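You operate a simulated robot arm through the tools that you are given. There is no shell and no other tool.

The job below is to be done with a simulated robot arm. You get a single attempt, and the scene is never put back.

## Task
Test the stop button on press A's control box, then restart the motor.
Fine: motor on, hit the big red stop button, pull it out, reset, motor on again.

It is judged by the outcome, as a careful person would: the job done as asked, and still so three seconds after it is handed in. It fails if anything else is knocked over, pushed out of place, dropped, spilled or broken.

## Robot
A 6-joint arm with a fingered hand, hanging from a carriage that runs on a rail from [-2.403, 0] to [0.077, 0] (x, y) and turns from -5.829 to 6.178 rad about z. Base frame: it is fixed where the carriage stands at the start and does not move with it; the origin is on the floor, on the carriage's upright axis, x ahead of it, y to its left, z up. Lengths are in m, angles in rad, forces in N, time in s.
With the tool pointing down near the work surface it reaches from about 0.1 to 0.6 m from the robot's upright axis, wherever it stands. Its first joint turns from -2.897 to 2.897 rad. Places, roughly: A stop button nearer press B [0.6, 2, 1.6]; A stop button nearer press C [0.6, 0.4, 1.6]; box batch knob [0.4, 0.1, 0.9]; box mode knob [0.4, 0.3, 0.9]; box speed knob [0.4, 0.2, 0.9]; box stop button [0.4, 0.1, 0.8]; press a blue lever [0.7, 0.2, 1.1]; press a count button [0.4, 0.2, 0.8]; press a red lever [1.7, 0.2, 0.9]; press a yellow lever [0.9, 0.2, 1.1]; press b motor on button [0, 4.1, 0.8]; press b stroke button [0.1, 3.9, 0.8]; stand batch knob [0, 3.9, 0.7]; stand mode knob [0, 4.2, 0.8]; stand speed knob [0, 4.1, 0.7]; yellow B key [0, 3.75, 0.75]. Payload 4 kg.
Tool frame: the origin (TCP) lies between the finger pads and is the grasp point; the fingertips stand 0.029 m ahead of it; z points along the fingers, y is the line along which they close. The gripper opens to 0.1 m; its body begins 0.034 m behind the TCP. The gripper is a hand of 5 fingers: y runs from the thumb to the fingers, the wrist lies at [-0.015, -0.114, -0.189] in the tool frame, and closing takes about 1.5 s.
Orientation is that of the tool frame in the base frame, as a unit quaternion [x, y, z, w]. With the fingers straight down and the wrist toward the robot, the tool's x, y and z point along [0, 1, 0], [1, 0, 0] and [0, 0, -1] of the base frame.

## Interface
- The arm moves only by the tool step_arm. Its argument "motion" is a list of rows, each an object (a shift or turn left out is 0, a gripper value left out holds the last) with "claw": the finger opening in m, from 0 to 0.1; "travel": the shift along the base's x, y, z in m, a list of three; "angular": the turn, a rotation vector about the base's x, y, z in rad, a list of three. In form: [{"claw": claw, "travel": [x, y, z], "angular": [rx, ry, rz]}, ...]. A call has 1 to 20 rows; each row is the pose to reach, as a shift and turn from the pose commanded when the call began. A row lasts 0.2 s, in which the tool goes at most 0.05 m and 0.15 rad; a call with a longer step from one row to the next is refused whole, and so is a gripper value outside its range. A pose out of reach is approached as far as the arm can. The call stops where the force on the tool passes 40 N (or 10 N more than at its start, if that is more) or the arm is blocked; 0.2 s more then pass. Each finger travels about 0.108 m/s and halts on what it meets, pressing with about 34 N; the grip force reading is that of the motor and also rises with nothing between the fingers. The clock runs only during rows and for 0.2 s after the last one: add rows that repeat a pose to give the fingers time. The reply holds the time, the measured pose of the TCP, the force on the tool along the base axes, the opening and the grip force, in the units named above and with some noise, with the torque about the TCP (base axes, N m) and any sound that the robot's microphone picked up.
- Cameras (640 x 400 px; columns grow to the right, rows downward): "scene" is now at [0.2453, 0.0517, 1.7497]; the picture's right is [0.73, -0.68, 0.00], its down [-0.58, -0.62, -0.53] and it looks along [0.36, 0.39, -0.85] (base axes); focal length 253 px, centre (320, 200). "wrist" rides on the gripper at [0.066, -0.086, -0.121] in the tool frame; the picture's right is [-0.76, 0.31, -0.58], its down [-0.59, -0.70, 0.40] and it looks along [-0.28, 0.64, 0.71] (tool axes); focal length 247 px, centre (320, 200). There is no depth. A picture from a camera that has moved, and an enlarged one, comes with that camera's place and axes in the base frame and with its lens.
- camera(camera): a new picture of that camera. No time passes.
- raise_lower(by): slides the trunk up (or, below 0, down) by that many m; the arm and the scene camera ride with it, the base frame stays. It gives what a move gives, with no picture.
- drive_base(legs): drives the robot by 1 to 6 legs, each [ahead, left, turn to the left] in m, m and rad, along the robot's own axes; the way and the turn of a leg run together, so that a leg with both is an arc; at most 1.5 m and 3.142 rad a leg. The arm and the cameras ride along, it lands a little off, and it stops where it bumps. It keeps to its track: a leg is cut to what the track allows. It gives what a move gives.
- grasp_type(shape): the hand has 5 fingers and takes this shape, open, in about a second: jaw (thumb against the fingers, like two jaws); tri (thumb and two fingers); tip (a fingertip pinch); poke (one finger out to press); point (the index stretched); flat (the hand flat); cup (the hand cupped); fist (a fist). The gripper value then closes the fingers along that shape, each until it touches; the sizes above hold for jaw. It gives what a move gives, with no picture.
- turn_head(pan, tilt): turns the head with the scene camera to pan (to the left, within 2.705 rad either way) and tilt (down, from -0.506 to 1.204), counted from straight ahead of the robot. It gives what a move gives.
- enlarge(camera, box): a new picture of the part [left, top, right, bottom] of that camera's present view, enlarged. No time passes.
- sign_off(): hands the job in; it is judged then, once.

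Nothing tells you exact positions but the pictures and the camera data. Unless the task says otherwise, let go and move clear before handing in.

The tools are called after "Emit:" by a JSON object that holds its "fn" and its "kwargs". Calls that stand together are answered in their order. step_arm: Moves the arm, as the interface text tells. Its arguments: {"type":"object","properties":{"motion":{"type":"array"}},"required":["motion"]} The other tools are called the same way: raise_lower (by) moves the trunk up or down; grasp_type (shape) gives the hand a shape; drive_base (legs) drives the base; turn_head (pan, tilt) turns the head that bears the scene camera; camera (camera) takes a picture; enlarge (camera, box) takes an enlarged picture of a part of a camera's view; sign_off () hands the job in.

At the start:

```text
time_s: 0.0
position: [0.5649, 0.3469, 1.356]
tcp_rot: [0.707, 0.707, 0.0, 0.0]
contact_force: [-0.2, 0.4, 0.5]
ft_torque: [0.0, -0.01, 0.01]
grip_width: 0.0998
grip_force: 0.1
shape: jaw
trunk travel left (down, up): [-0.475, 0.125]
robot x, y, heading: [0.0009, 0.0014, 0.001]
head pan, tilt (commanded): [0.824, 1.018]
```

scene: 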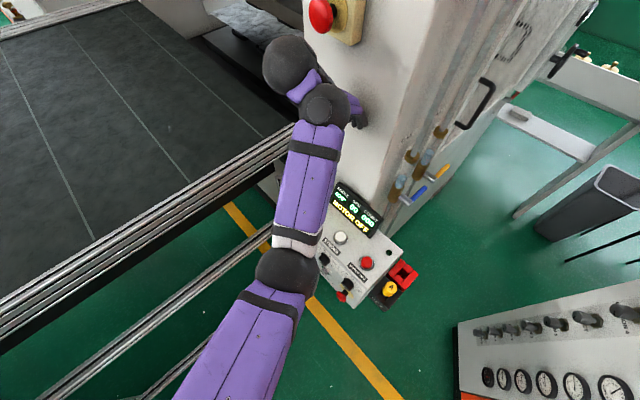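
wrist: 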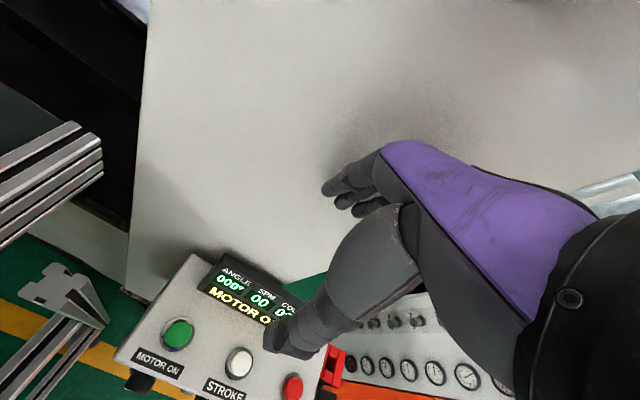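

I see the control box below the arm, with a display (MOTOR O..), a green MOTOR ON button, a white STROKE button, a red button and some other things partly hidden by the arm. I will look closer at it before moving.

Emit:
{"fn": "enlarge", "kwargs": {"camera": "scene", "box": [280, 170, 440, 310]}}

Emit:
{"fn": "enlarge", "kwargs": {"camera": "wrist", "box": [100, 230, 380, 400]}}

```text
2.86 times, centred on (360, 240) of scene
camera zoom: at [0.2453, 0.0517, 1.7497], right [0.73, -0.68, 0.0], down [-0.58, -0.62, -0.53], along [0.36, 0.39, -0.85], focal length 724 px, centre (206, 86)
```

zoom: 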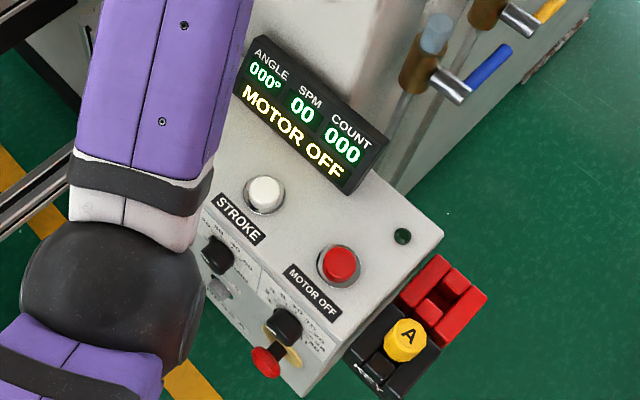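

```text
2.29 times, centred on (240, 315) of wrist
camera zoom: at [0.481, 0.4129, 1.4772], right [0.31, -0.76, 0.58], down [-0.7, -0.59, -0.4], along [0.64, -0.28, -0.71], focal length 564 px, centre (503, -63)
```

zoom: 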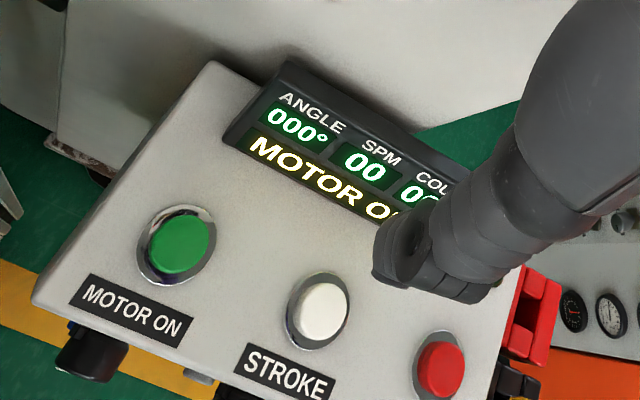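

The box's front face toward the robot carries knobs and the red mushroom, and the arm hides part of it. I'll look around with the head first to find the reset and the free space.

Emit:
{"fn": "turn_head", "kwargs": {"pan": 0.4, "tilt": 1.15}}

Emit:
{"fn": "camera", "kwargs": {"camera": "scene"}}

```text
time_s: 0.9
position: [0.5653, 0.3479, 1.356]
tcp_rot: [0.707, 0.708, 0.0, 0.0]
contact_force: [0.0, 0.4, -0.3]
ft_torque: [-0.01, 0.0, 0.0]
grip_width: 0.0998
grip_force: 0.1
shape: jaw
trunk travel left (down, up): [-0.475, 0.125]
robot x, y, heading: [-0.0003, 0.001, -0.002]
head pan, tilt (commanded): [0.4, 1.15]
```

```text
taken
camera scene: at [0.2536, 0.0247, 1.7412], right [0.39, -0.92, 0.0], down [-0.84, -0.36, -0.41], along [0.38, 0.16, -0.91], focal length 253 px, centre (320, 200)
```

scene: 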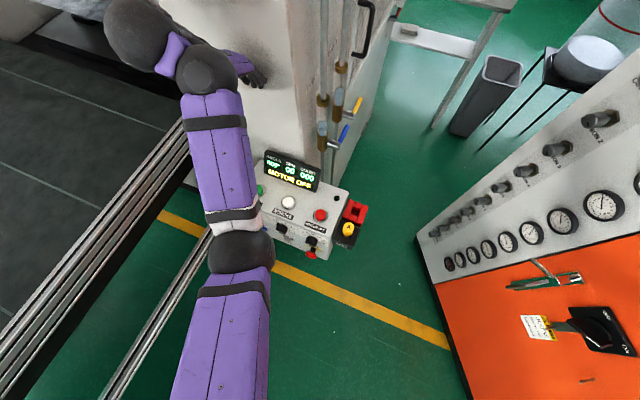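

The area around the box is visible now: press A column, the levers, a key holder, and an orange cabinet on the right. Before driving back to see the box front I check what is behind and to the sides.

Emit:
{"fn": "turn_head", "kwargs": {"pan": 2.4, "tilt": 0.6}}

Emit:
{"fn": "camera", "kwargs": {"camera": "scene"}}

Emit:
{"fn": "turn_head", "kwargs": {"pan": -1.2, "tilt": 0.6}}

Emit:
{"fn": "camera", "kwargs": {"camera": "scene"}}

Emit:
{"fn": "turn_head", "kwargs": {"pan": -2.5, "tilt": 0.6}}

Emit:
{"fn": "camera", "kwargs": {"camera": "scene"}}

```text
time_s: 2.8
position: [0.5656, 0.3469, 1.3553]
tcp_rot: [0.708, 0.707, -0.001, 0.0]
contact_force: [-0.6, 0.5, 0.3]
ft_torque: [0.01, 0.05, -0.01]
grip_width: 0.0996
grip_force: 0.0
shape: jaw
trunk travel left (down, up): [-0.475, 0.125]
robot x, y, heading: [-0.0006, -0.0022, -0.002]
head pan, tilt (commanded): [2.4, 0.6]
```

```text
taken
camera scene: at [0.1336, 0.0612, 1.7829], right [0.68, 0.74, 0.0], down [0.42, -0.38, -0.82], along [-0.61, 0.56, -0.57], focal length 253 px, centre (320, 200)
```

scene: 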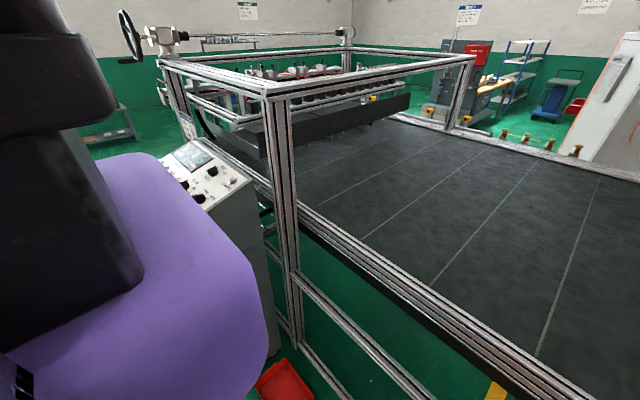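

```text
time_s: 5.8
position: [0.5641, 0.3474, 1.3565]
tcp_rot: [0.707, 0.707, -0.001, 0.0]
contact_force: [-0.7, 0.4, 0.1]
ft_torque: [-0.02, 0.01, 0.02]
grip_width: 0.0999
grip_force: 0.0
shape: jaw
trunk travel left (down, up): [-0.475, 0.125]
robot x, y, heading: [-0.0001, -0.0016, -0.0]
head pan, tilt (commanded): [-1.201, 0.6]
```

```text
taken
camera scene: at [0.2307, -0.081, 1.783], right [-0.93, -0.36, 0.0], down [-0.2, 0.53, -0.83], along [0.3, -0.77, -0.56], focal length 253 px, centre (320, 200)
```

scene: 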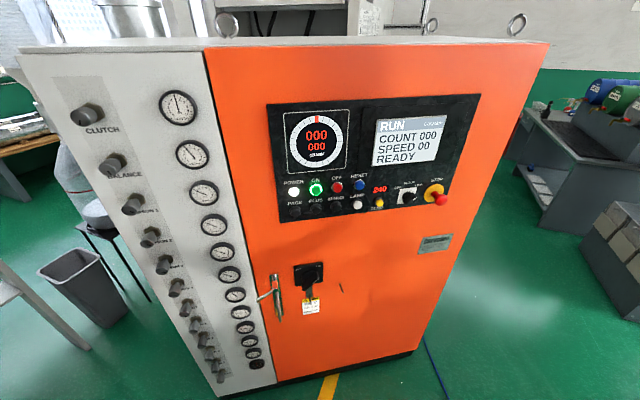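

```text
time_s: 7.3
position: [0.5657, 0.3486, 1.357]
tcp_rot: [0.707, 0.707, 0.0, 0.0]
contact_force: [0.6, 0.1, -0.2]
ft_torque: [-0.02, 0.04, -0.04]
grip_width: 0.0998
grip_force: 0.1
shape: jaw
trunk travel left (down, up): [-0.475, 0.125]
robot x, y, heading: [-0.0002, 0.0018, 0.004]
head pan, tilt (commanded): [-2.499, 0.6]
```

```text
taken
camera scene: at [0.128, -0.0516, 1.783], right [-0.6, 0.8, 0.0], down [0.45, 0.34, -0.83], along [-0.66, -0.49, -0.56], focal length 253 px, centre (320, 200)
```

scene: 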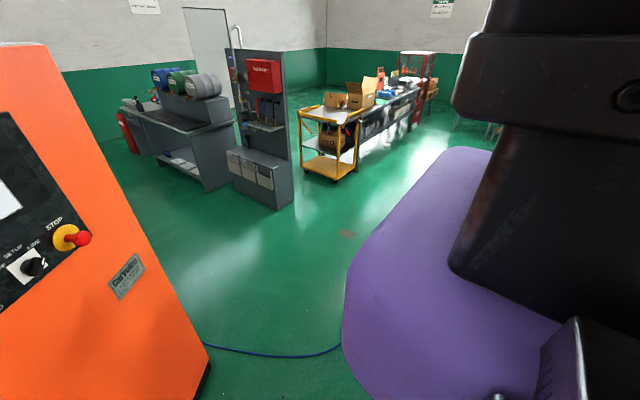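

An orange control cabinet stands on the right with a panel including a blue RESET button and its own STOP mushroom. I zoom in on that panel.

Emit:
{"fn": "turn_head", "kwargs": {"pan": -1.2, "tilt": 0.45}}

Emit:
{"fn": "camera", "kwargs": {"camera": "scene"}}

Emit:
{"fn": "enlarge", "kwargs": {"camera": "scene", "box": [250, 110, 500, 290]}}

```text
time_s: 8.8
position: [0.5645, 0.3471, 1.355]
tcp_rot: [0.707, 0.707, 0.0, -0.001]
contact_force: [0.1, -0.4, 0.2]
ft_torque: [-0.02, -0.02, 0.01]
grip_width: 0.0998
grip_force: 0.0
shape: jaw
trunk travel left (down, up): [-0.475, 0.125]
robot x, y, heading: [-0.0, -0.0004, -0.002]
head pan, tilt (commanded): [-1.201, 0.45]
```

```text
taken
camera scene: at [0.2319, -0.0843, 1.7965], right [-0.93, -0.36, 0.0], down [-0.16, 0.41, -0.9], along [0.33, -0.84, -0.44], focal length 253 px, centre (320, 200)
```

scene: 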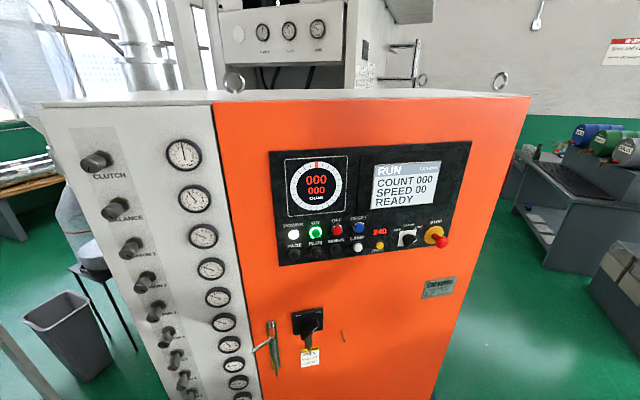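

```text
2.22 times, centred on (375, 200) of scene
camera zoom: at [0.2319, -0.0843, 1.7965], right [-0.93, -0.36, 0.0], down [-0.16, 0.41, -0.9], along [0.33, -0.84, -0.44], focal length 563 px, centre (198, 200)
```

zoom: 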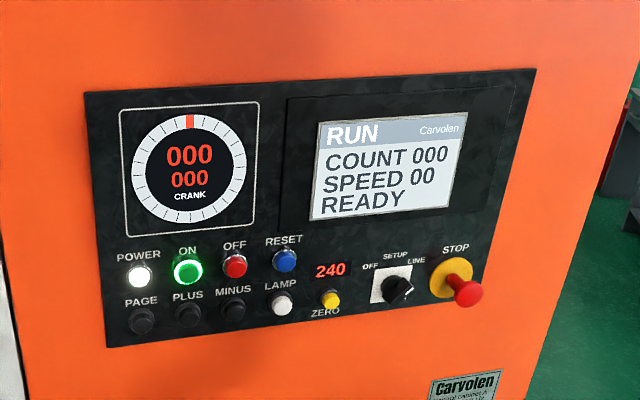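

The cabinet panel has POWER, ON, OFF, RESET, LAMP, ZERO and a STOP. I'll read the plate on it and see whose cabinet it is.

Emit:
{"fn": "enlarge", "kwargs": {"camera": "scene", "box": [410, 270, 470, 310]}}

Emit:
{"fn": "enlarge", "kwargs": {"camera": "scene", "box": [240, 300, 350, 380]}}

Emit:
{"fn": "enlarge", "kwargs": {"camera": "scene", "box": [280, 210, 460, 270]}}

```text
10.00 times, centred on (440, 290) of scene
camera zoom: at [0.2319, -0.0843, 1.7965], right [-0.93, -0.36, 0.0], down [-0.16, 0.41, -0.9], along [0.33, -0.84, -0.44], focal length 2533 px, centre (-880, -700)
```

zoom: 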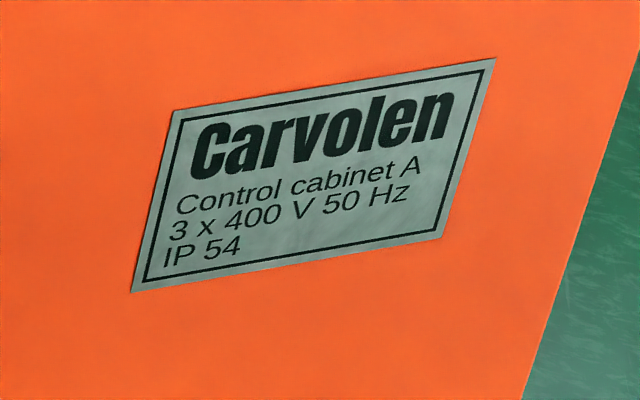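

```text
5.00 times, centred on (295, 340) of scene
camera zoom: at [0.2319, -0.0843, 1.7965], right [-0.93, -0.36, 0.0], down [-0.16, 0.41, -0.9], along [0.33, -0.84, -0.44], focal length 1266 px, centre (445, -500)
```

zoom: 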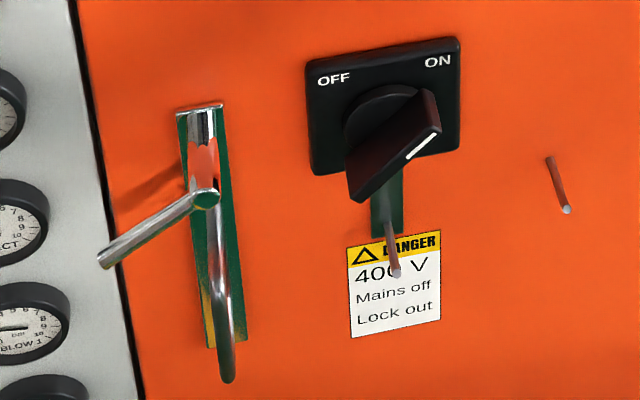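

```text
3.56 times, centred on (370, 240) of scene
camera zoom: at [0.2319, -0.0843, 1.7965], right [-0.93, -0.36, 0.0], down [-0.16, 0.41, -0.9], along [0.33, -0.84, -0.44], focal length 901 px, centre (142, 58)
```

zoom: 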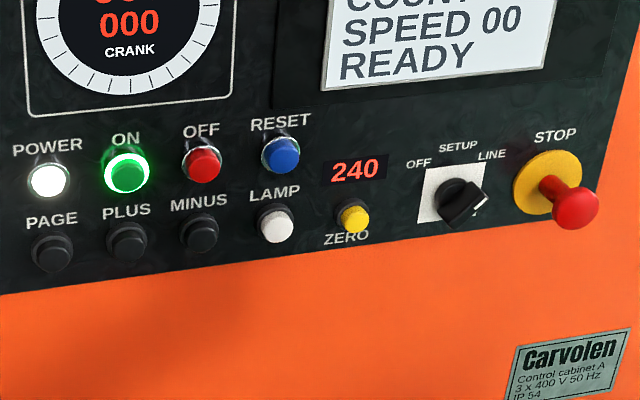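

This is "Control cabinet A", so its blue RESET is likely the reset. Now I back the robot along the rail a bit so I can see the front of the box and the stop button clearly.

Emit:
{"fn": "drive_base", "kwargs": {"legs": [[-0.35, 0, 0]]}}

Emit:
{"fn": "turn_head", "kwargs": {"pan": 0.25, "tilt": 0.9}}

Emit:
{"fn": "camera", "kwargs": {"camera": "scene"}}

Emit:
{"fn": "camera", "kwargs": {"camera": "wrist"}}

```text
time_s: 11.0
position: [0.2165, 0.3478, 1.3558]
tcp_rot: [0.707, 0.707, 0.0, 0.0]
contact_force: [-0.9, -0.2, 1.0]
ft_torque: [0.03, 0.05, 0.0]
grip_width: 0.1
grip_force: 0.2
shape: jaw
trunk travel left (down, up): [-0.475, 0.125]
robot x, y, heading: [-0.3466, -0.0001, 0.001]
head pan, tilt (commanded): [-1.201, 0.45]
```

```text
time_s: 12.6
position: [0.217, 0.3477, 1.3569]
tcp_rot: [0.707, 0.707, 0.0, -0.001]
contact_force: [1.2, -0.5, -0.6]
ft_torque: [0.01, -0.02, 0.0]
grip_width: 0.0999
grip_force: 0.0
shape: jaw
trunk travel left (down, up): [-0.475, 0.125]
robot x, y, heading: [-0.3498, 0.0046, 0.004]
head pan, tilt (commanded): [0.25, 0.901]
```

```text
taken
camera scene: at [-0.0763, 0.0203, 1.7582], right [0.25, -0.97, 0.0], down [-0.76, -0.19, -0.62], along [0.6, 0.15, -0.78], focal length 253 px, centre (320, 200)
```

scene: 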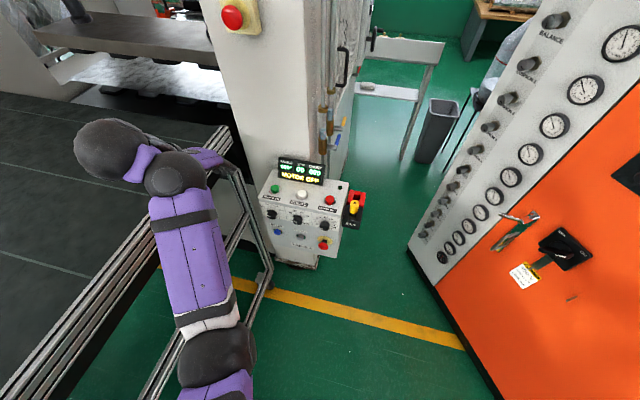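

```text
taken
camera wrist: at [0.1324, 0.4134, 1.4773], right [0.31, -0.76, 0.58], down [-0.7, -0.59, -0.4], along [0.64, -0.28, -0.71], focal length 247 px, centre (320, 200)
```

wrist: 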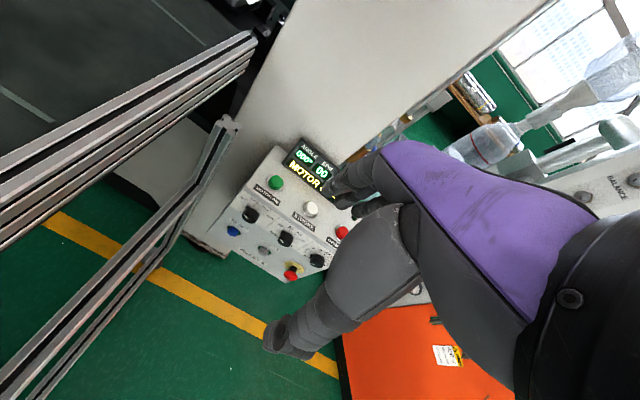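

The whole box is now visible, with a blue button at its lower left on the front (probably RESET) and the red mushroom at the lower right. I zoom in.

Emit:
{"fn": "enlarge", "kwargs": {"camera": "scene", "box": [250, 145, 378, 275]}}

Emit:
{"fn": "enlarge", "kwargs": {"camera": "wrist", "box": [210, 130, 360, 290]}}

```text
3.08 times, centred on (314, 210) of scene
camera zoom: at [-0.0763, 0.0203, 1.7582], right [0.25, -0.97, 0.0], down [-0.76, -0.19, -0.62], along [0.6, 0.15, -0.78], focal length 779 px, centre (338, 169)
```

zoom: 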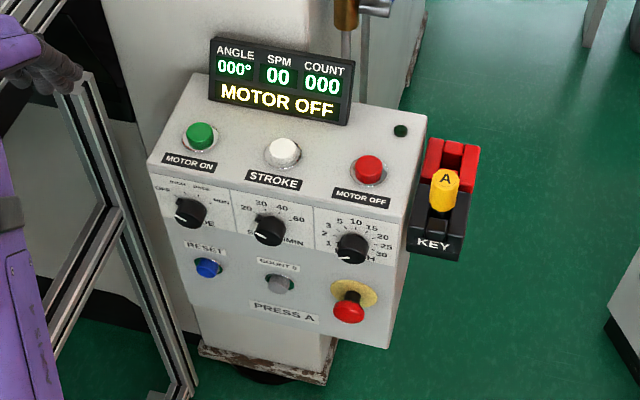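

```text
2.50 times, centred on (285, 210) of wrist
camera zoom: at [0.1324, 0.4134, 1.4773], right [0.31, -0.76, 0.58], down [-0.7, -0.59, -0.4], along [0.64, -0.28, -0.71], focal length 617 px, centre (408, 175)
```

zoom: 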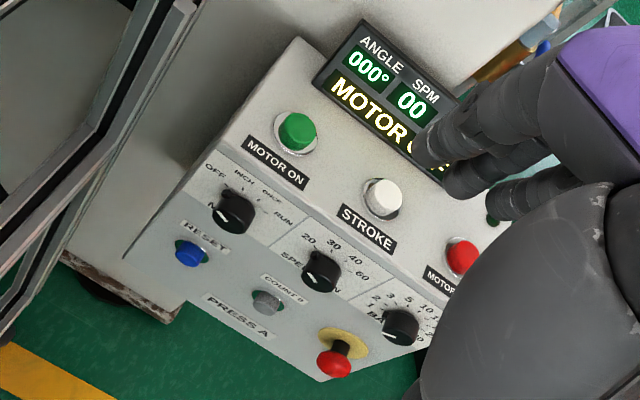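

The box front shows RESET (blue) at its lower left, COUNT, the mushroom stop, and the plate "PRESS A", so all the needed controls are on this box. I estimate MOTOR ON at (0.511, 0.351, 1.005), stop at (0.431, 0.131, 0.789) and RESET at (0.454, 0.351, 0.774). I'll set the poke shape and see where the finger lies in the wrist view.

Emit:
{"fn": "grasp_type", "kwargs": {"shape": "poke"}}

Emit:
{"fn": "camera", "kwargs": {"camera": "wrist"}}

Emit:
{"fn": "enlarge", "kwargs": {"camera": "scene", "box": [70, 100, 260, 220]}}

```text
time_s: 13.5
position: [0.2156, 0.3468, 1.3565]
tcp_rot: [0.706, 0.708, 0.0, 0.0]
contact_force: [-0.4, 0.1, 0.7]
ft_torque: [-0.03, 0.0, 0.0]
grip_width: 0.0002
grip_force: 0.0
shape: poke
trunk travel left (down, up): [-0.475, 0.125]
robot x, y, heading: [-0.3472, 0.0021, -0.003]
head pan, tilt (commanded): [0.25, 0.901]
```

```text
taken
camera wrist: at [0.1324, 0.4134, 1.4773], right [0.31, -0.76, 0.58], down [-0.7, -0.59, -0.4], along [0.64, -0.28, -0.71], focal length 247 px, centre (320, 200)
```

wrist: 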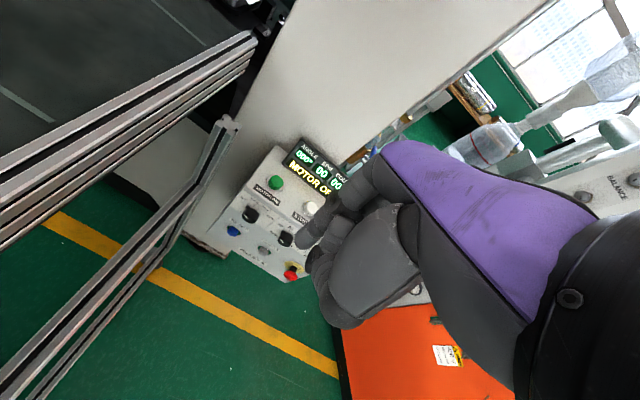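

```text
3.33 times, centred on (165, 160) of scene
camera zoom: at [-0.0763, 0.0204, 1.7582], right [0.25, -0.97, 0.0], down [-0.76, -0.19, -0.62], along [0.6, 0.15, -0.78], focal length 844 px, centre (837, 333)
```

zoom: 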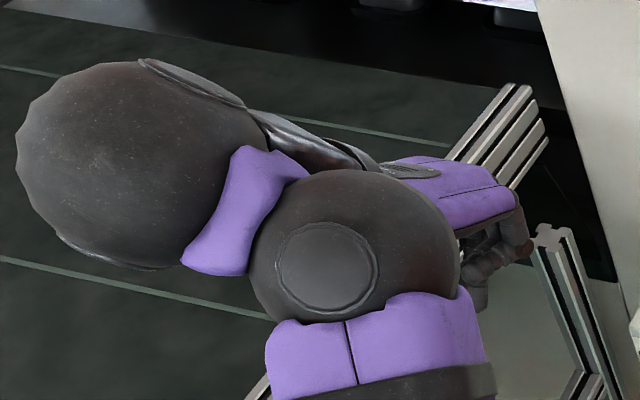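

In poke shape the index appears to extend near the TCP line in the wrist view. I zoom in to find its tip.

Emit:
{"fn": "enlarge", "kwargs": {"camera": "wrist", "box": [240, 130, 420, 330]}}

```text
2.00 times, centred on (330, 230) of wrist
camera zoom: at [0.1324, 0.4134, 1.4773], right [0.31, -0.76, 0.58], down [-0.7, -0.59, -0.4], along [0.64, -0.28, -0.71], focal length 494 px, centre (300, 140)
```

zoom: 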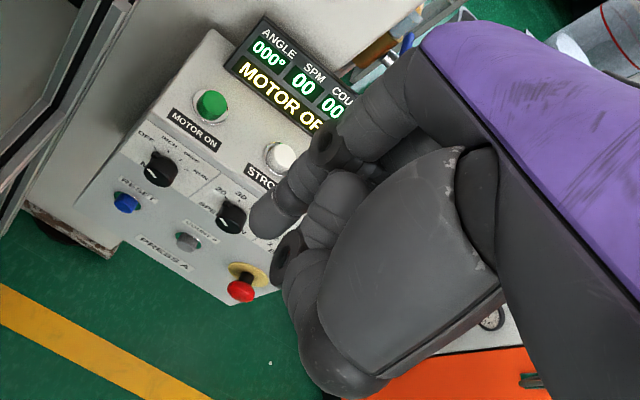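

The index tip seems to lie about 0.015 m toward the fingers and 0.045 m ahead of the TCP. I drive ahead so the hand stands above MOTOR ON, well above the box, then look.

Emit:
{"fn": "drive_base", "kwargs": {"legs": [[0.28, 0, 0]]}}

Emit:
{"fn": "raise_lower", "kwargs": {"by": -0.2}}

Emit:
{"fn": "camera", "kwargs": {"camera": "wrist"}}

Emit:
{"fn": "turn_head", "kwargs": {"pan": 0.6, "tilt": 1.0}}

Emit:
{"fn": "camera", "kwargs": {"camera": "scene"}}

```text
time_s: 15.4
position: [0.4936, 0.3479, 1.3555]
tcp_rot: [0.707, 0.707, 0.0, 0.0]
contact_force: [-0.1, -0.3, -0.8]
ft_torque: [0.0, 0.02, 0.0]
grip_width: 0.0002
grip_force: 0.1
shape: poke
trunk travel left (down, up): [-0.475, 0.125]
robot x, y, heading: [-0.0733, 0.0015, -0.004]
head pan, tilt (commanded): [0.25, 0.901]
```

```text
time_s: 17.6
position: [0.493, 0.3479, 1.1557]
tcp_rot: [0.707, 0.708, 0.0, 0.0]
contact_force: [-0.6, -0.3, -0.2]
ft_torque: [0.03, 0.01, 0.0]
grip_width: 0.0002
grip_force: 0.0
shape: poke
trunk travel left (down, up): [-0.275, 0.325]
robot x, y, heading: [-0.0696, -0.0006, -0.006]
head pan, tilt (commanded): [0.25, 0.901]
```

```text
taken
camera wrist: at [0.4099, 0.4133, 1.2773], right [0.31, -0.76, 0.58], down [-0.7, -0.59, -0.4], along [0.64, -0.28, -0.71], focal length 247 px, centre (320, 200)
```

wrist: 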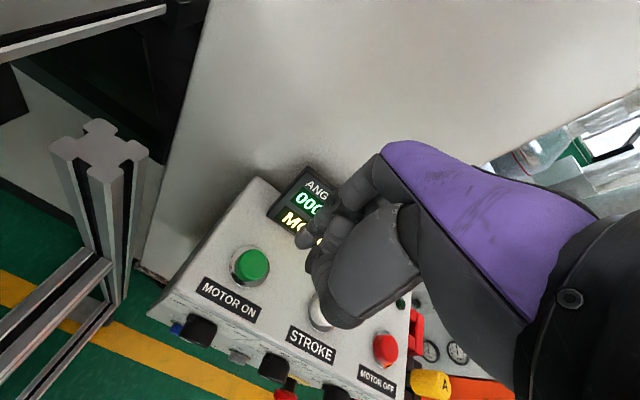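

```text
time_s: 18.4
position: [0.494, 0.3472, 1.1549]
tcp_rot: [0.707, 0.708, 0.0, -0.001]
contact_force: [-0.3, -0.8, 0.3]
ft_torque: [-0.04, 0.04, 0.0]
grip_width: 0.0002
grip_force: 0.0
shape: poke
trunk travel left (down, up): [-0.275, 0.325]
robot x, y, heading: [-0.068, -0.0009, 0.002]
head pan, tilt (commanded): [0.6, 1.0]
```

```text
taken
camera scene: at [0.1855, 0.041, 1.551], right [0.56, -0.83, 0.0], down [-0.69, -0.48, -0.54], along [0.45, 0.31, -0.84], focal length 253 px, centre (320, 200)
```

scene: 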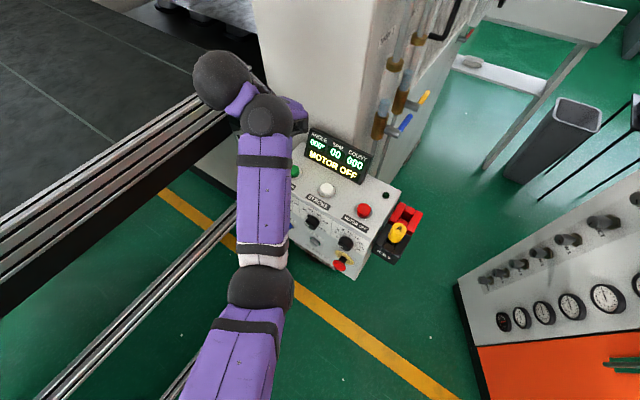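

The hand is right above MOTOR ON with about 10 cm to spare; wrist view confirms the button at about (0.512, 0.351, 1.005). I'll lower 7 cm and check alignment of the finger tip with the button.

Emit:
{"fn": "step_arm", "kwargs": {"motion": [{"travel": [0.003, 0.004, -0.025], "angular": [0, 0, 0]}, {"travel": [0.003, 0.004, -0.05]}, {"travel": [0.003, 0.004, -0.07]}, {"travel": [0.003, 0.004, -0.07]}]}}

Emit:
{"fn": "camera", "kwargs": {"camera": "wrist"}}

Emit:
{"fn": "camera", "kwargs": {"camera": "scene"}}

```text
time_s: 19.4
position: [0.4975, 0.351, 1.0856]
tcp_rot: [0.707, 0.707, 0.0, 0.0]
contact_force: [-1.1, 0.6, -0.1]
ft_torque: [0.02, -0.03, 0.02]
grip_width: 0.0
grip_force: 0.1
shape: poke
trunk travel left (down, up): [-0.275, 0.325]
robot x, y, heading: [-0.0684, -0.0022, 0.0]
head pan, tilt (commanded): [0.6, 1.0]
```

```text
taken
camera wrist: at [0.4132, 0.4168, 1.2072], right [0.31, -0.76, 0.58], down [-0.7, -0.59, -0.4], along [0.64, -0.28, -0.71], focal length 247 px, centre (320, 200)
```

wrist: 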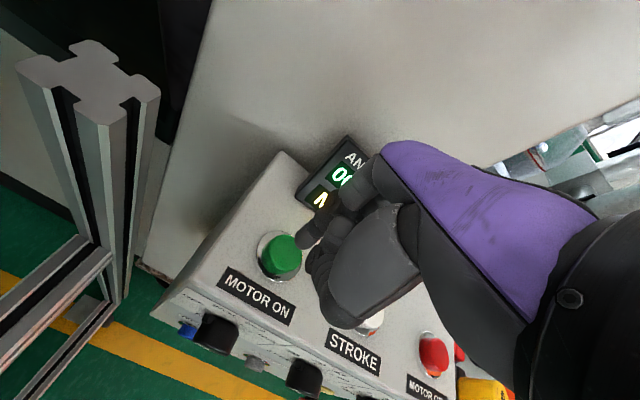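

```text
taken
camera scene: at [0.1854, 0.041, 1.5509], right [0.57, -0.82, 0.0], down [-0.69, -0.48, -0.54], along [0.45, 0.31, -0.84], focal length 253 px, centre (320, 200)
```

scene: 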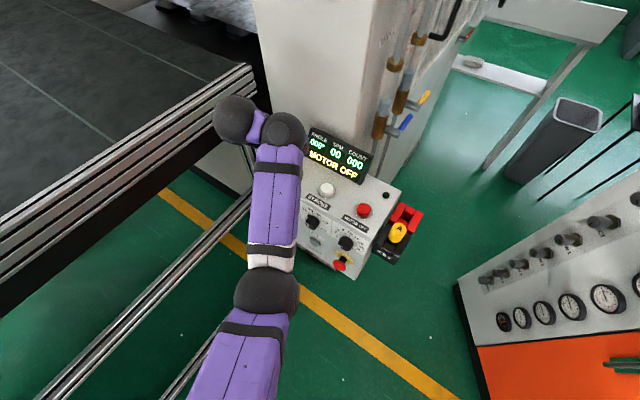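

The button is at about (0.514, 0.350, 1.005) and lines up with the finger tip when I come down another ~3.5 cm. I descend in small steps and watch the force.

Emit:
{"fn": "step_arm", "kwargs": {"motion": [{"travel": [0.002, 0, -0.015]}, {"travel": [0.002, 0, -0.028]}, {"travel": [0.002, 0, -0.028]}]}}

Emit:
{"fn": "enlarge", "kwargs": {"camera": "wrist", "box": [220, 170, 380, 320]}}

```text
time_s: 20.2
position: [0.4934, 0.3475, 1.0628]
tcp_rot: [0.707, 0.708, 0.0, 0.0]
contact_force: [-0.1, -1.1, 0.3]
ft_torque: [-0.02, 0.0, -0.01]
grip_width: 0.0
grip_force: 0.1
shape: poke
out of reach, approached as far as the arm can: row 2, 3
trunk travel left (down, up): [-0.275, 0.325]
robot x, y, heading: [-0.0725, -0.0024, -0.002]
head pan, tilt (commanded): [0.6, 1.0]
```

```text
2.67 times, centred on (300, 245) of wrist
camera zoom: at [0.409, 0.4127, 1.184], right [0.31, -0.76, 0.58], down [-0.7, -0.59, -0.4], along [0.64, -0.28, -0.71], focal length 659 px, centre (373, 80)
```

zoom: 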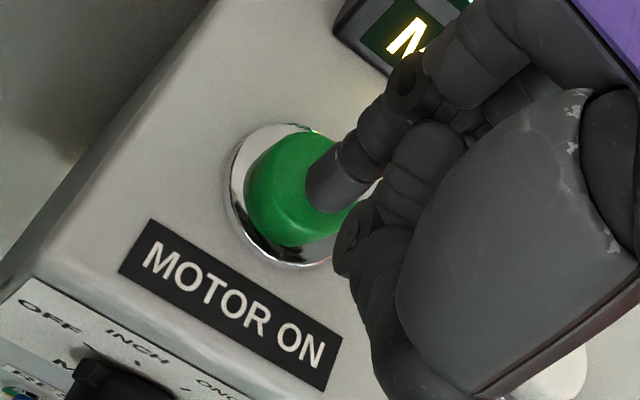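

The arm ran out of reach just above the button, so I raise the arm and lower the trunk instead to gain downward range.

Emit:
{"fn": "step_arm", "kwargs": {"motion": [{"travel": [0, 0, 0.04]}, {"travel": [0, 0, 0.08]}, {"travel": [0, 0, 0.12]}, {"travel": [0, 0, 0.12]}]}}

Emit:
{"fn": "raise_lower", "kwargs": {"by": -0.1}}

Emit:
{"fn": "enlarge", "kwargs": {"camera": "wrist", "box": [220, 170, 380, 320]}}

```text
time_s: 21.2
position: [0.4913, 0.3484, 1.1824]
tcp_rot: [0.706, 0.708, 0.001, 0.0]
contact_force: [-0.4, -0.6, -0.2]
ft_torque: [-0.02, -0.02, 0.05]
grip_width: 0.0001
grip_force: 0.0
shape: poke
trunk travel left (down, up): [-0.275, 0.325]
robot x, y, heading: [-0.0701, -0.0002, 0.001]
head pan, tilt (commanded): [0.6, 1.0]
```

```text
time_s: 22.6
position: [0.4919, 0.3477, 1.0816]
tcp_rot: [0.706, 0.708, 0.0, 0.0]
contact_force: [-1.4, -0.5, -0.4]
ft_torque: [0.0, 0.0, 0.0]
grip_width: 0.0001
grip_force: 0.1
shape: poke
trunk travel left (down, up): [-0.175, 0.425]
robot x, y, heading: [-0.065, 0.0008, -0.001]
head pan, tilt (commanded): [0.6, 1.0]
```

```text
2.67 times, centred on (300, 245) of wrist
camera zoom: at [0.4083, 0.4136, 1.2032], right [0.31, -0.76, 0.58], down [-0.7, -0.59, -0.4], along [0.64, -0.28, -0.71], focal length 659 px, centre (373, 80)
```

zoom: 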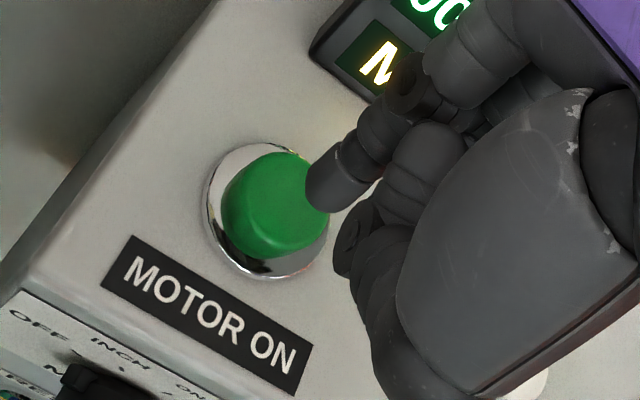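

Button top estimate is (0.512, 0.352, 1.005) and the tip is about 3 cm above it. I shift 5 mm forward, 4 mm left and press down in small steps.

Emit:
{"fn": "step_arm", "kwargs": {"motion": [{"travel": [0.005, 0.004, -0.01]}, {"travel": [0.005, 0.004, -0.02]}, {"travel": [0.005, 0.004, -0.026]}, {"travel": [0.005, 0.004, -0.03]}, {"travel": [0.005, 0.004, -0.033]}, {"travel": [0.005, 0.004, -0.036]}]}}

Emit:
{"fn": "enlarge", "kwargs": {"camera": "wrist", "box": [220, 170, 380, 320]}}

Emit:
{"fn": "camera", "kwargs": {"camera": "scene"}}

```text
time_s: 24.0
position: [0.4974, 0.3517, 1.045]
tcp_rot: [0.707, 0.707, 0.001, -0.001]
contact_force: [-0.1, 0.4, 0.5]
ft_torque: [0.0, -0.03, 0.01]
grip_width: 0.0001
grip_force: 0.1
shape: poke
trunk travel left (down, up): [-0.175, 0.425]
robot x, y, heading: [-0.0735, 0.0013, -0.0]
head pan, tilt (commanded): [0.6, 1.0]
```

```text
2.67 times, centred on (300, 245) of wrist
camera zoom: at [0.4137, 0.4174, 1.1669], right [0.31, -0.76, 0.58], down [-0.7, -0.59, -0.4], along [0.64, -0.28, -0.71], focal length 659 px, centre (373, 80)
```

zoom: 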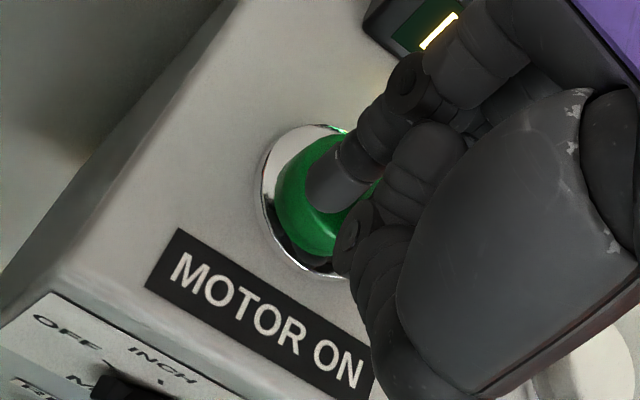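

```text
taken
camera scene: at [0.1855, 0.041, 1.451], right [0.57, -0.82, 0.0], down [-0.69, -0.48, -0.54], along [0.45, 0.31, -0.84], focal length 253 px, centre (320, 200)
```

scene: 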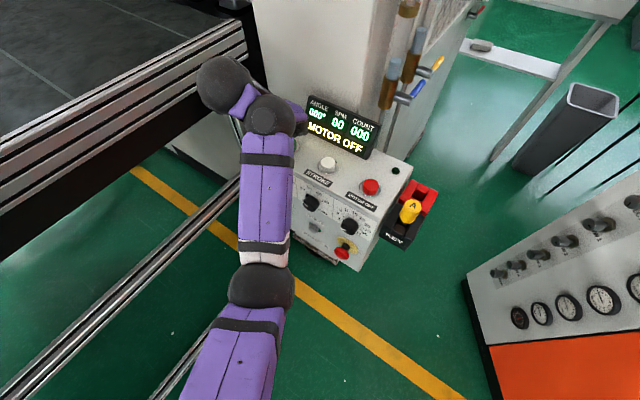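

No contact yet but the tip is centred over the button. I continue down in small steps.

Emit:
{"fn": "step_arm", "kwargs": {"motion": [{"travel": [0, 0, -0.003]}, {"travel": [0, 0, -0.006]}, {"travel": [0, 0, -0.008]}, {"travel": [0, 0, -0.01]}, {"travel": [0, 0, -0.012]}]}}

Emit:
{"fn": "enlarge", "kwargs": {"camera": "wrist", "box": [220, 170, 380, 320]}}

Emit:
{"fn": "enlarge", "kwargs": {"camera": "scene", "box": [260, 80, 440, 260]}}

```text
time_s: 25.2
position: [0.5002, 0.3519, 1.0385]
tcp_rot: [0.706, 0.708, 0.004, 0.002]
contact_force: [0.3, -4.2, 26.9]
ft_torque: [-0.43, 0.04, -0.03]
grip_width: 0.0
grip_force: 0.0
shape: poke
trunk travel left (down, up): [-0.175, 0.425]
robot x, y, heading: [-0.0733, 0.0026, -0.001]
head pan, tilt (commanded): [0.6, 1.0]
heard: click
```

```text
2.67 times, centred on (300, 245) of wrist
camera zoom: at [0.415, 0.4176, 1.1588], right [0.3, -0.76, 0.58], down [-0.7, -0.59, -0.4], along [0.65, -0.28, -0.71], focal length 659 px, centre (373, 80)
```

zoom: 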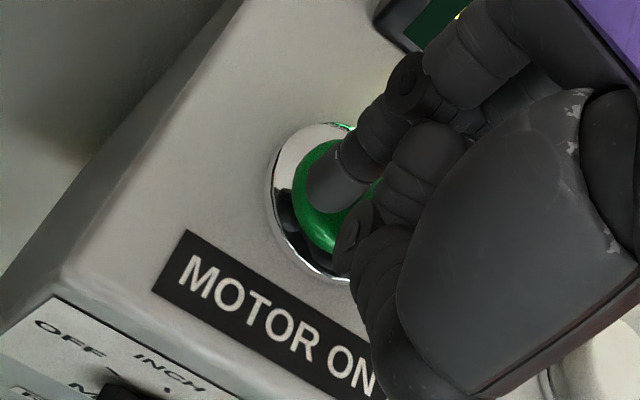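

```text
2.22 times, centred on (350, 170) of scene
camera zoom: at [0.1867, 0.0413, 1.4518], right [0.57, -0.82, 0.0], down [-0.69, -0.48, -0.54], along [0.45, 0.31, -0.84], focal length 563 px, centre (253, 267)
```

zoom: 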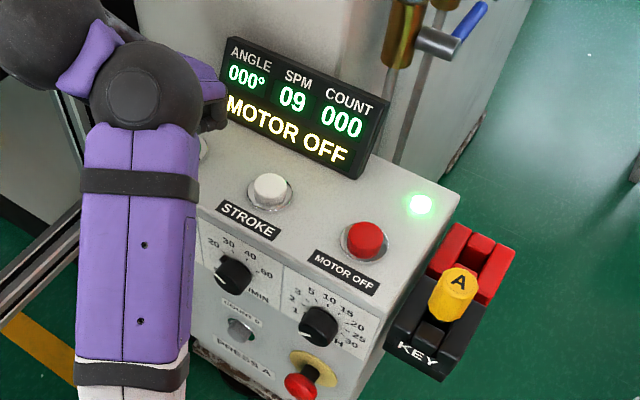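

The button clicked, the green lamp is lit and SPM is rising. I lift off and look at the display.

Emit:
{"fn": "step_arm", "kwargs": {"motion": [{"travel": [0, 0, 0.03]}, {"travel": [0, 0, 0.07]}, {"travel": [0, 0, 0.11]}, {"travel": [0, 0, 0.11]}]}}

Emit:
{"fn": "enlarge", "kwargs": {"camera": "scene", "box": [260, 80, 440, 260]}}

Emit:
{"fn": "camera", "kwargs": {"camera": "wrist"}}

```text
time_s: 26.2
position: [0.5116, 0.3573, 1.1379]
tcp_rot: [0.706, 0.708, 0.0, 0.0]
contact_force: [0.5, -0.9, -0.2]
ft_torque: [-0.02, 0.03, 0.03]
grip_width: 0.0
grip_force: 0.1
shape: poke
out of reach, approached as far as the arm can: row 2, 3, 4
trunk travel left (down, up): [-0.175, 0.425]
robot x, y, heading: [-0.071, 0.0007, 0.0]
head pan, tilt (commanded): [0.6, 1.0]
```

```text
2.22 times, centred on (350, 170) of scene
camera zoom: at [0.1855, 0.0411, 1.4509], right [0.57, -0.82, 0.0], down [-0.69, -0.48, -0.54], along [0.45, 0.31, -0.84], focal length 563 px, centre (253, 267)
```

zoom: 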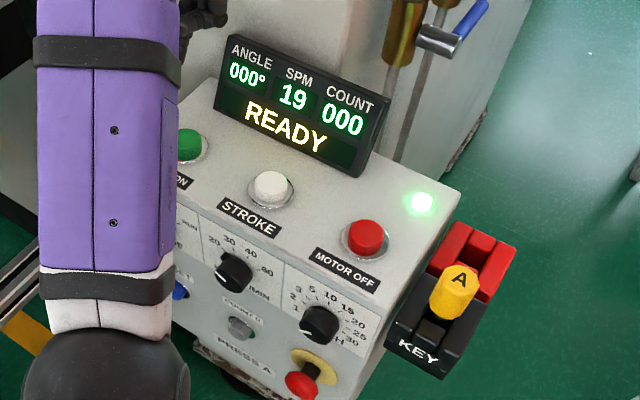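

```text
taken
camera wrist: at [0.4276, 0.4226, 1.2599], right [0.31, -0.76, 0.58], down [-0.7, -0.59, -0.4], along [0.64, -0.28, -0.71], focal length 247 px, centre (320, 200)
```

wrist: 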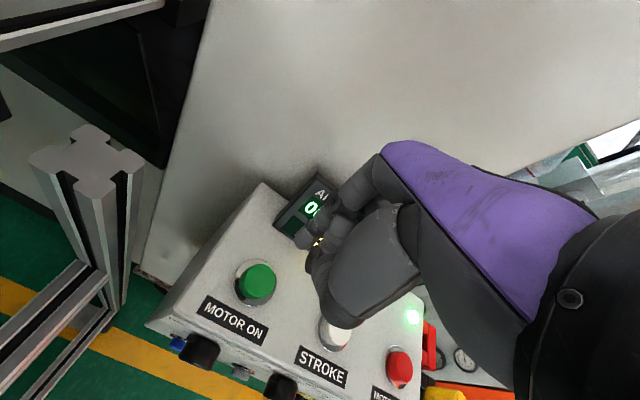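

The display now reads READY with the lamp green, so the motor is on. Next is the stop button on the front; I back away so I can turn the hand to point forward in free space.

Emit:
{"fn": "drive_base", "kwargs": {"legs": [[-0.5, 0, 0]]}}

Emit:
{"fn": "step_arm", "kwargs": {"motion": [{"angular": [0, -0.14, 0], "travel": [-0.02, -0.02, -0.02]}, {"angular": [0, -0.28, 0], "travel": [-0.04, -0.04, -0.04]}, {"angular": [0, -0.42, 0], "travel": [-0.04, -0.06, -0.04]}, {"angular": [0, -0.56, 0], "travel": [-0.04, -0.08, -0.04]}, {"angular": [0, -0.7, 0], "travel": [-0.04, -0.1, -0.04]}, {"angular": [0, -0.84, 0], "travel": [-0.04, -0.12, -0.04]}, {"angular": [0, -0.98, 0], "travel": [-0.04, -0.14, -0.04]}, {"angular": [0, -1.12, 0], "travel": [-0.04, -0.15, -0.04]}, {"angular": [0, -1.26, 0], "travel": [-0.04, -0.15, -0.04]}, {"angular": [0, -1.4, 0], "travel": [-0.04, -0.15, -0.04]}, {"angular": [0, -1.54, 0], "travel": [-0.04, -0.15, -0.04]}]}}

Emit:
{"fn": "camera", "kwargs": {"camera": "scene"}}

Emit:
{"fn": "camera", "kwargs": {"camera": "wrist"}}

```text
time_s: 29.1
position: [0.0126, 0.3574, 1.1378]
tcp_rot: [0.707, 0.708, 0.0, -0.001]
contact_force: [0.7, -0.1, -0.2]
ft_torque: [-0.01, 0.02, 0.01]
grip_width: 0.0002
grip_force: 0.0
shape: poke
trunk travel left (down, up): [-0.175, 0.425]
robot x, y, heading: [-0.5654, -0.0027, -0.004]
head pan, tilt (commanded): [0.6, 1.0]
```

```text
time_s: 31.5
position: [-0.0999, 0.1309, 1.344]
tcp_rot: [0.556, 0.579, 0.423, 0.42]
contact_force: [0.5, 0.3, -0.3]
ft_torque: [0.0, 0.0, 0.01]
grip_width: 0.0002
grip_force: 0.0
shape: poke
out of reach, approached as far as the arm can: row 1, 2, 4, 5, 6, 7, 8, 9, 10, 11
trunk travel left (down, up): [-0.175, 0.425]
robot x, y, heading: [-0.5693, 0.0015, -0.003]
head pan, tilt (commanded): [0.6, 1.0]
```

```text
taken
camera scene: at [-0.3124, 0.0412, 1.4509], right [0.57, -0.82, 0.0], down [-0.69, -0.48, -0.54], along [0.45, 0.31, -0.84], focal length 253 px, centre (320, 200)
```

scene: 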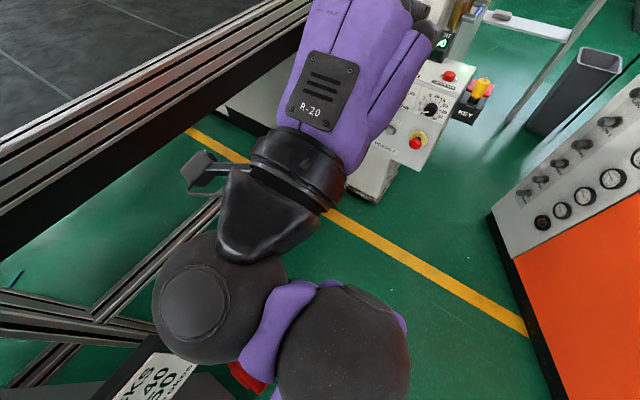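

```text
taken
camera wrist: at [-0.2406, 0.1911, 1.296], right [-0.44, -0.76, 0.47], down [0.19, -0.6, -0.78], along [0.88, -0.25, 0.41], focal length 247 px, centre (320, 200)
```

wrist: 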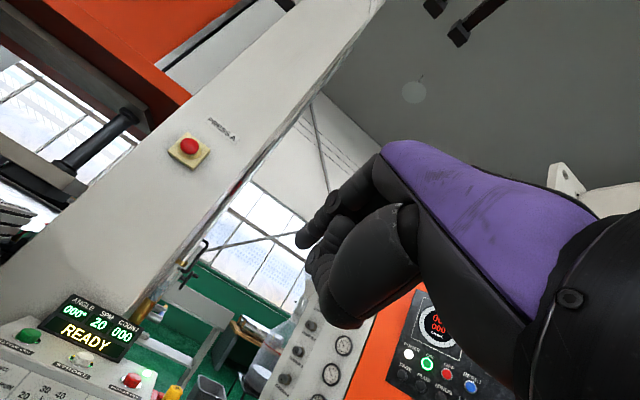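

The motor is READY at 20 SPM. The arm could not fully take the forward pose at this height, so I look at how its joints lie now before choosing another approach.

Emit:
{"fn": "turn_head", "kwargs": {"pan": 0.1, "tilt": 1.2}}

Emit:
{"fn": "camera", "kwargs": {"camera": "scene"}}

Emit:
{"fn": "turn_head", "kwargs": {"pan": 1.6, "tilt": 1.1}}

Emit:
{"fn": "camera", "kwargs": {"camera": "scene"}}

```text
time_s: 32.4
position: [-0.0995, 0.1293, 1.3428]
tcp_rot: [0.558, 0.579, 0.421, 0.419]
contact_force: [0.2, -0.2, 0.1]
ft_torque: [-0.01, 0.02, -0.02]
grip_width: 0.0001
grip_force: 0.0
shape: poke
trunk travel left (down, up): [-0.175, 0.425]
robot x, y, heading: [-0.5698, -0.001, -0.003]
head pan, tilt (commanded): [0.099, 1.201]
```

```text
taken
camera scene: at [-0.314, 0.0072, 1.4384], right [0.1, -0.99, 0.0], down [-0.93, -0.09, -0.36], along [0.36, 0.04, -0.93], focal length 253 px, centre (320, 200)
```

scene: 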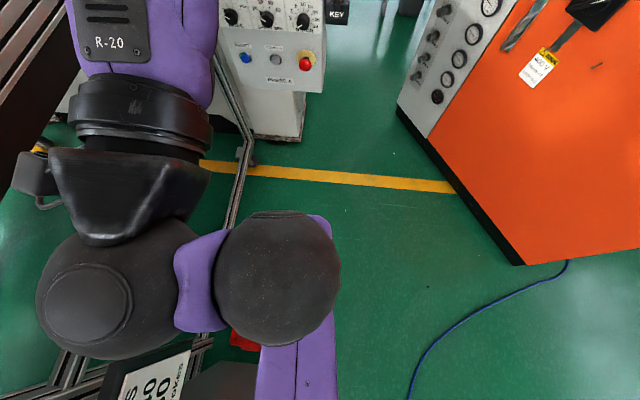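

```text
time_s: 34.0
position: [-0.1003, 0.1293, 1.3418]
tcp_rot: [0.557, 0.579, 0.422, 0.419]
contact_force: [-0.3, -0.8, -0.4]
ft_torque: [-0.03, 0.0, 0.01]
grip_width: 0.0
grip_force: 0.0
shape: poke
trunk travel left (down, up): [-0.175, 0.425]
robot x, y, heading: [-0.5691, -0.0029, 0.002]
head pan, tilt (commanded): [1.6, 1.1]
```

```text
taken
camera scene: at [-0.3716, 0.0647, 1.4443], right [1.0, 0.03, 0.0], down [0.03, -0.89, -0.45], along [-0.01, 0.45, -0.89], focal length 253 px, centre (320, 200)
```

scene: 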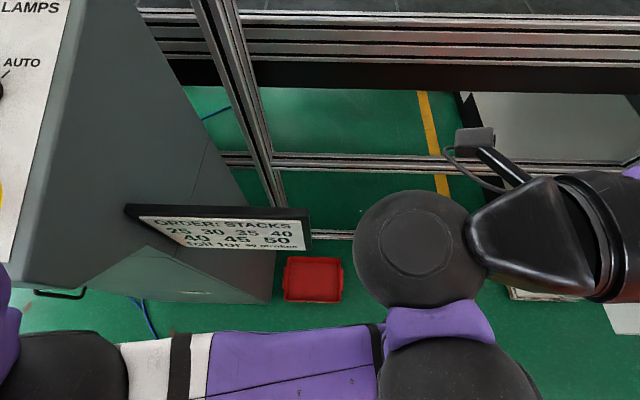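

The forearm is folded back toward the robot's axis now. I take two more views to see the shoulder and elbow before planning the low forward reach.

Emit:
{"fn": "turn_head", "kwargs": {"pan": 2.4, "tilt": 0.9}}

Emit:
{"fn": "camera", "kwargs": {"camera": "scene"}}

Emit:
{"fn": "turn_head", "kwargs": {"pan": -2.4, "tilt": 0.9}}

Emit:
{"fn": "camera", "kwargs": {"camera": "scene"}}

```text
time_s: 35.1
position: [-0.0987, 0.1294, 1.3437]
tcp_rot: [0.557, 0.579, 0.422, 0.42]
contact_force: [-0.3, 0.4, 0.2]
ft_torque: [-0.01, 0.0, -0.01]
grip_width: 0.0001
grip_force: 0.0
shape: poke
trunk travel left (down, up): [-0.175, 0.425]
robot x, y, heading: [-0.5708, 0.001, -0.002]
head pan, tilt (commanded): [2.4, 0.901]
```

```text
taken
camera scene: at [-0.4253, 0.0526, 1.4582], right [0.68, 0.74, 0.0], down [0.58, -0.53, -0.62], along [-0.46, 0.42, -0.78], focal length 253 px, centre (320, 200)
```

scene: 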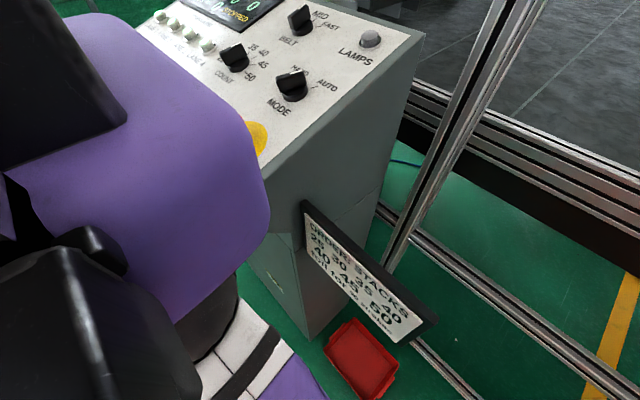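

```text
time_s: 39.0
position: [-0.1004, 0.1305, 1.3431]
tcp_rot: [0.557, 0.579, 0.423, 0.419]
contact_force: [0.4, 0.2, 0.1]
ft_torque: [0.0, 0.03, 0.01]
grip_width: 0.0
grip_force: 0.2
shape: poke
trunk travel left (down, up): [-0.175, 0.425]
robot x, y, heading: [-0.5646, 0.002, -0.007]
head pan, tilt (commanded): [-2.4, 0.901]
```

```text
taken
camera scene: at [-0.4253, -0.0495, 1.4582], right [-0.68, 0.74, 0.0], down [0.58, 0.53, -0.62], along [-0.46, -0.42, -0.78], focal length 253 px, centre (320, 200)
```

scene: 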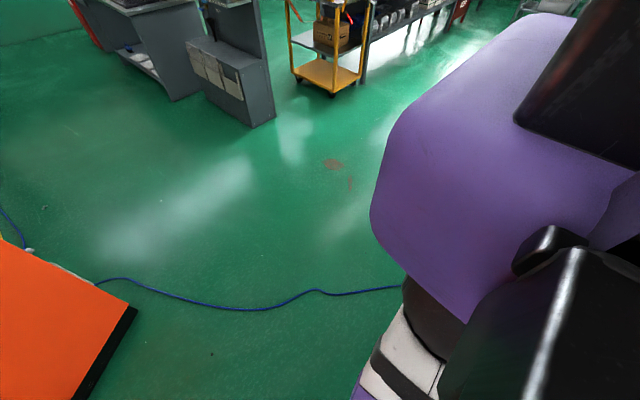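

The arm hangs below the carriage with its elbow low, and pitching the hand forward with the wrist below seems limited. I try rolling the hand a quarter turn about its pointing axis here in free air to find a better pose.

Emit:
{"fn": "step_arm", "kwargs": {"motion": [{"angular": [0.14, 0, -0.04]}, {"angular": [0.28, 0, -0.08]}, {"angular": [0.42, 0, -0.12]}, {"angular": [0.55, 0, -0.16]}, {"angular": [0.69, 0, -0.2]}, {"angular": [0.83, 0, -0.24]}, {"angular": [0.96, 0, -0.28]}, {"angular": [1.1, 0, -0.32]}, {"angular": [1.24, 0, -0.36]}, {"angular": [1.38, 0, -0.4]}, {"angular": [1.5, 0, -0.44]}]}}

Emit:
{"fn": "turn_head", "kwargs": {"pan": 0.5, "tilt": 1.1}}

Emit:
{"fn": "camera", "kwargs": {"camera": "scene"}}

```text
time_s: 41.4
position: [-0.0064, -0.047, 1.2833]
tcp_rot: [0.778, 0.084, 0.623, -0.015]
contact_force: [-0.1, -0.4, -0.2]
ft_torque: [-0.02, -0.02, 0.0]
grip_width: 0.0001
grip_force: 0.0
shape: poke
out of reach, approached as far as the arm can: row 1, 2, 3, 4, 5, 6, 7, 8, 9, 10, 11
trunk travel left (down, up): [-0.175, 0.425]
robot x, y, heading: [-0.5686, -0.0028, 0.002]
head pan, tilt (commanded): [-2.4, 0.901]
```

```text
time_s: 43.9
position: [-0.0062, -0.0469, 1.2822]
tcp_rot: [0.778, 0.085, 0.622, -0.013]
contact_force: [-0.4, -0.6, 0.2]
ft_torque: [-0.03, 0.03, 0.01]
grip_width: 0.0
grip_force: 0.2
shape: poke
trunk travel left (down, up): [-0.175, 0.425]
robot x, y, heading: [-0.5673, -0.0009, -0.001]
head pan, tilt (commanded): [0.499, 1.1]
```

```text
taken
camera scene: at [-0.3143, 0.0318, 1.4443], right [0.48, -0.88, 0.0], down [-0.78, -0.43, -0.45], along [0.4, 0.22, -0.89], focal length 253 px, centre (320, 200)
```

scene: 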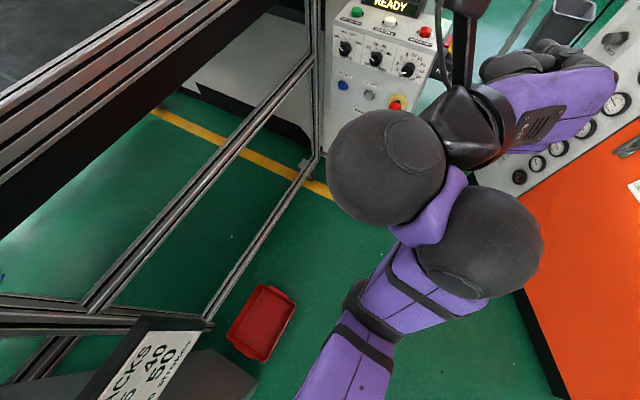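

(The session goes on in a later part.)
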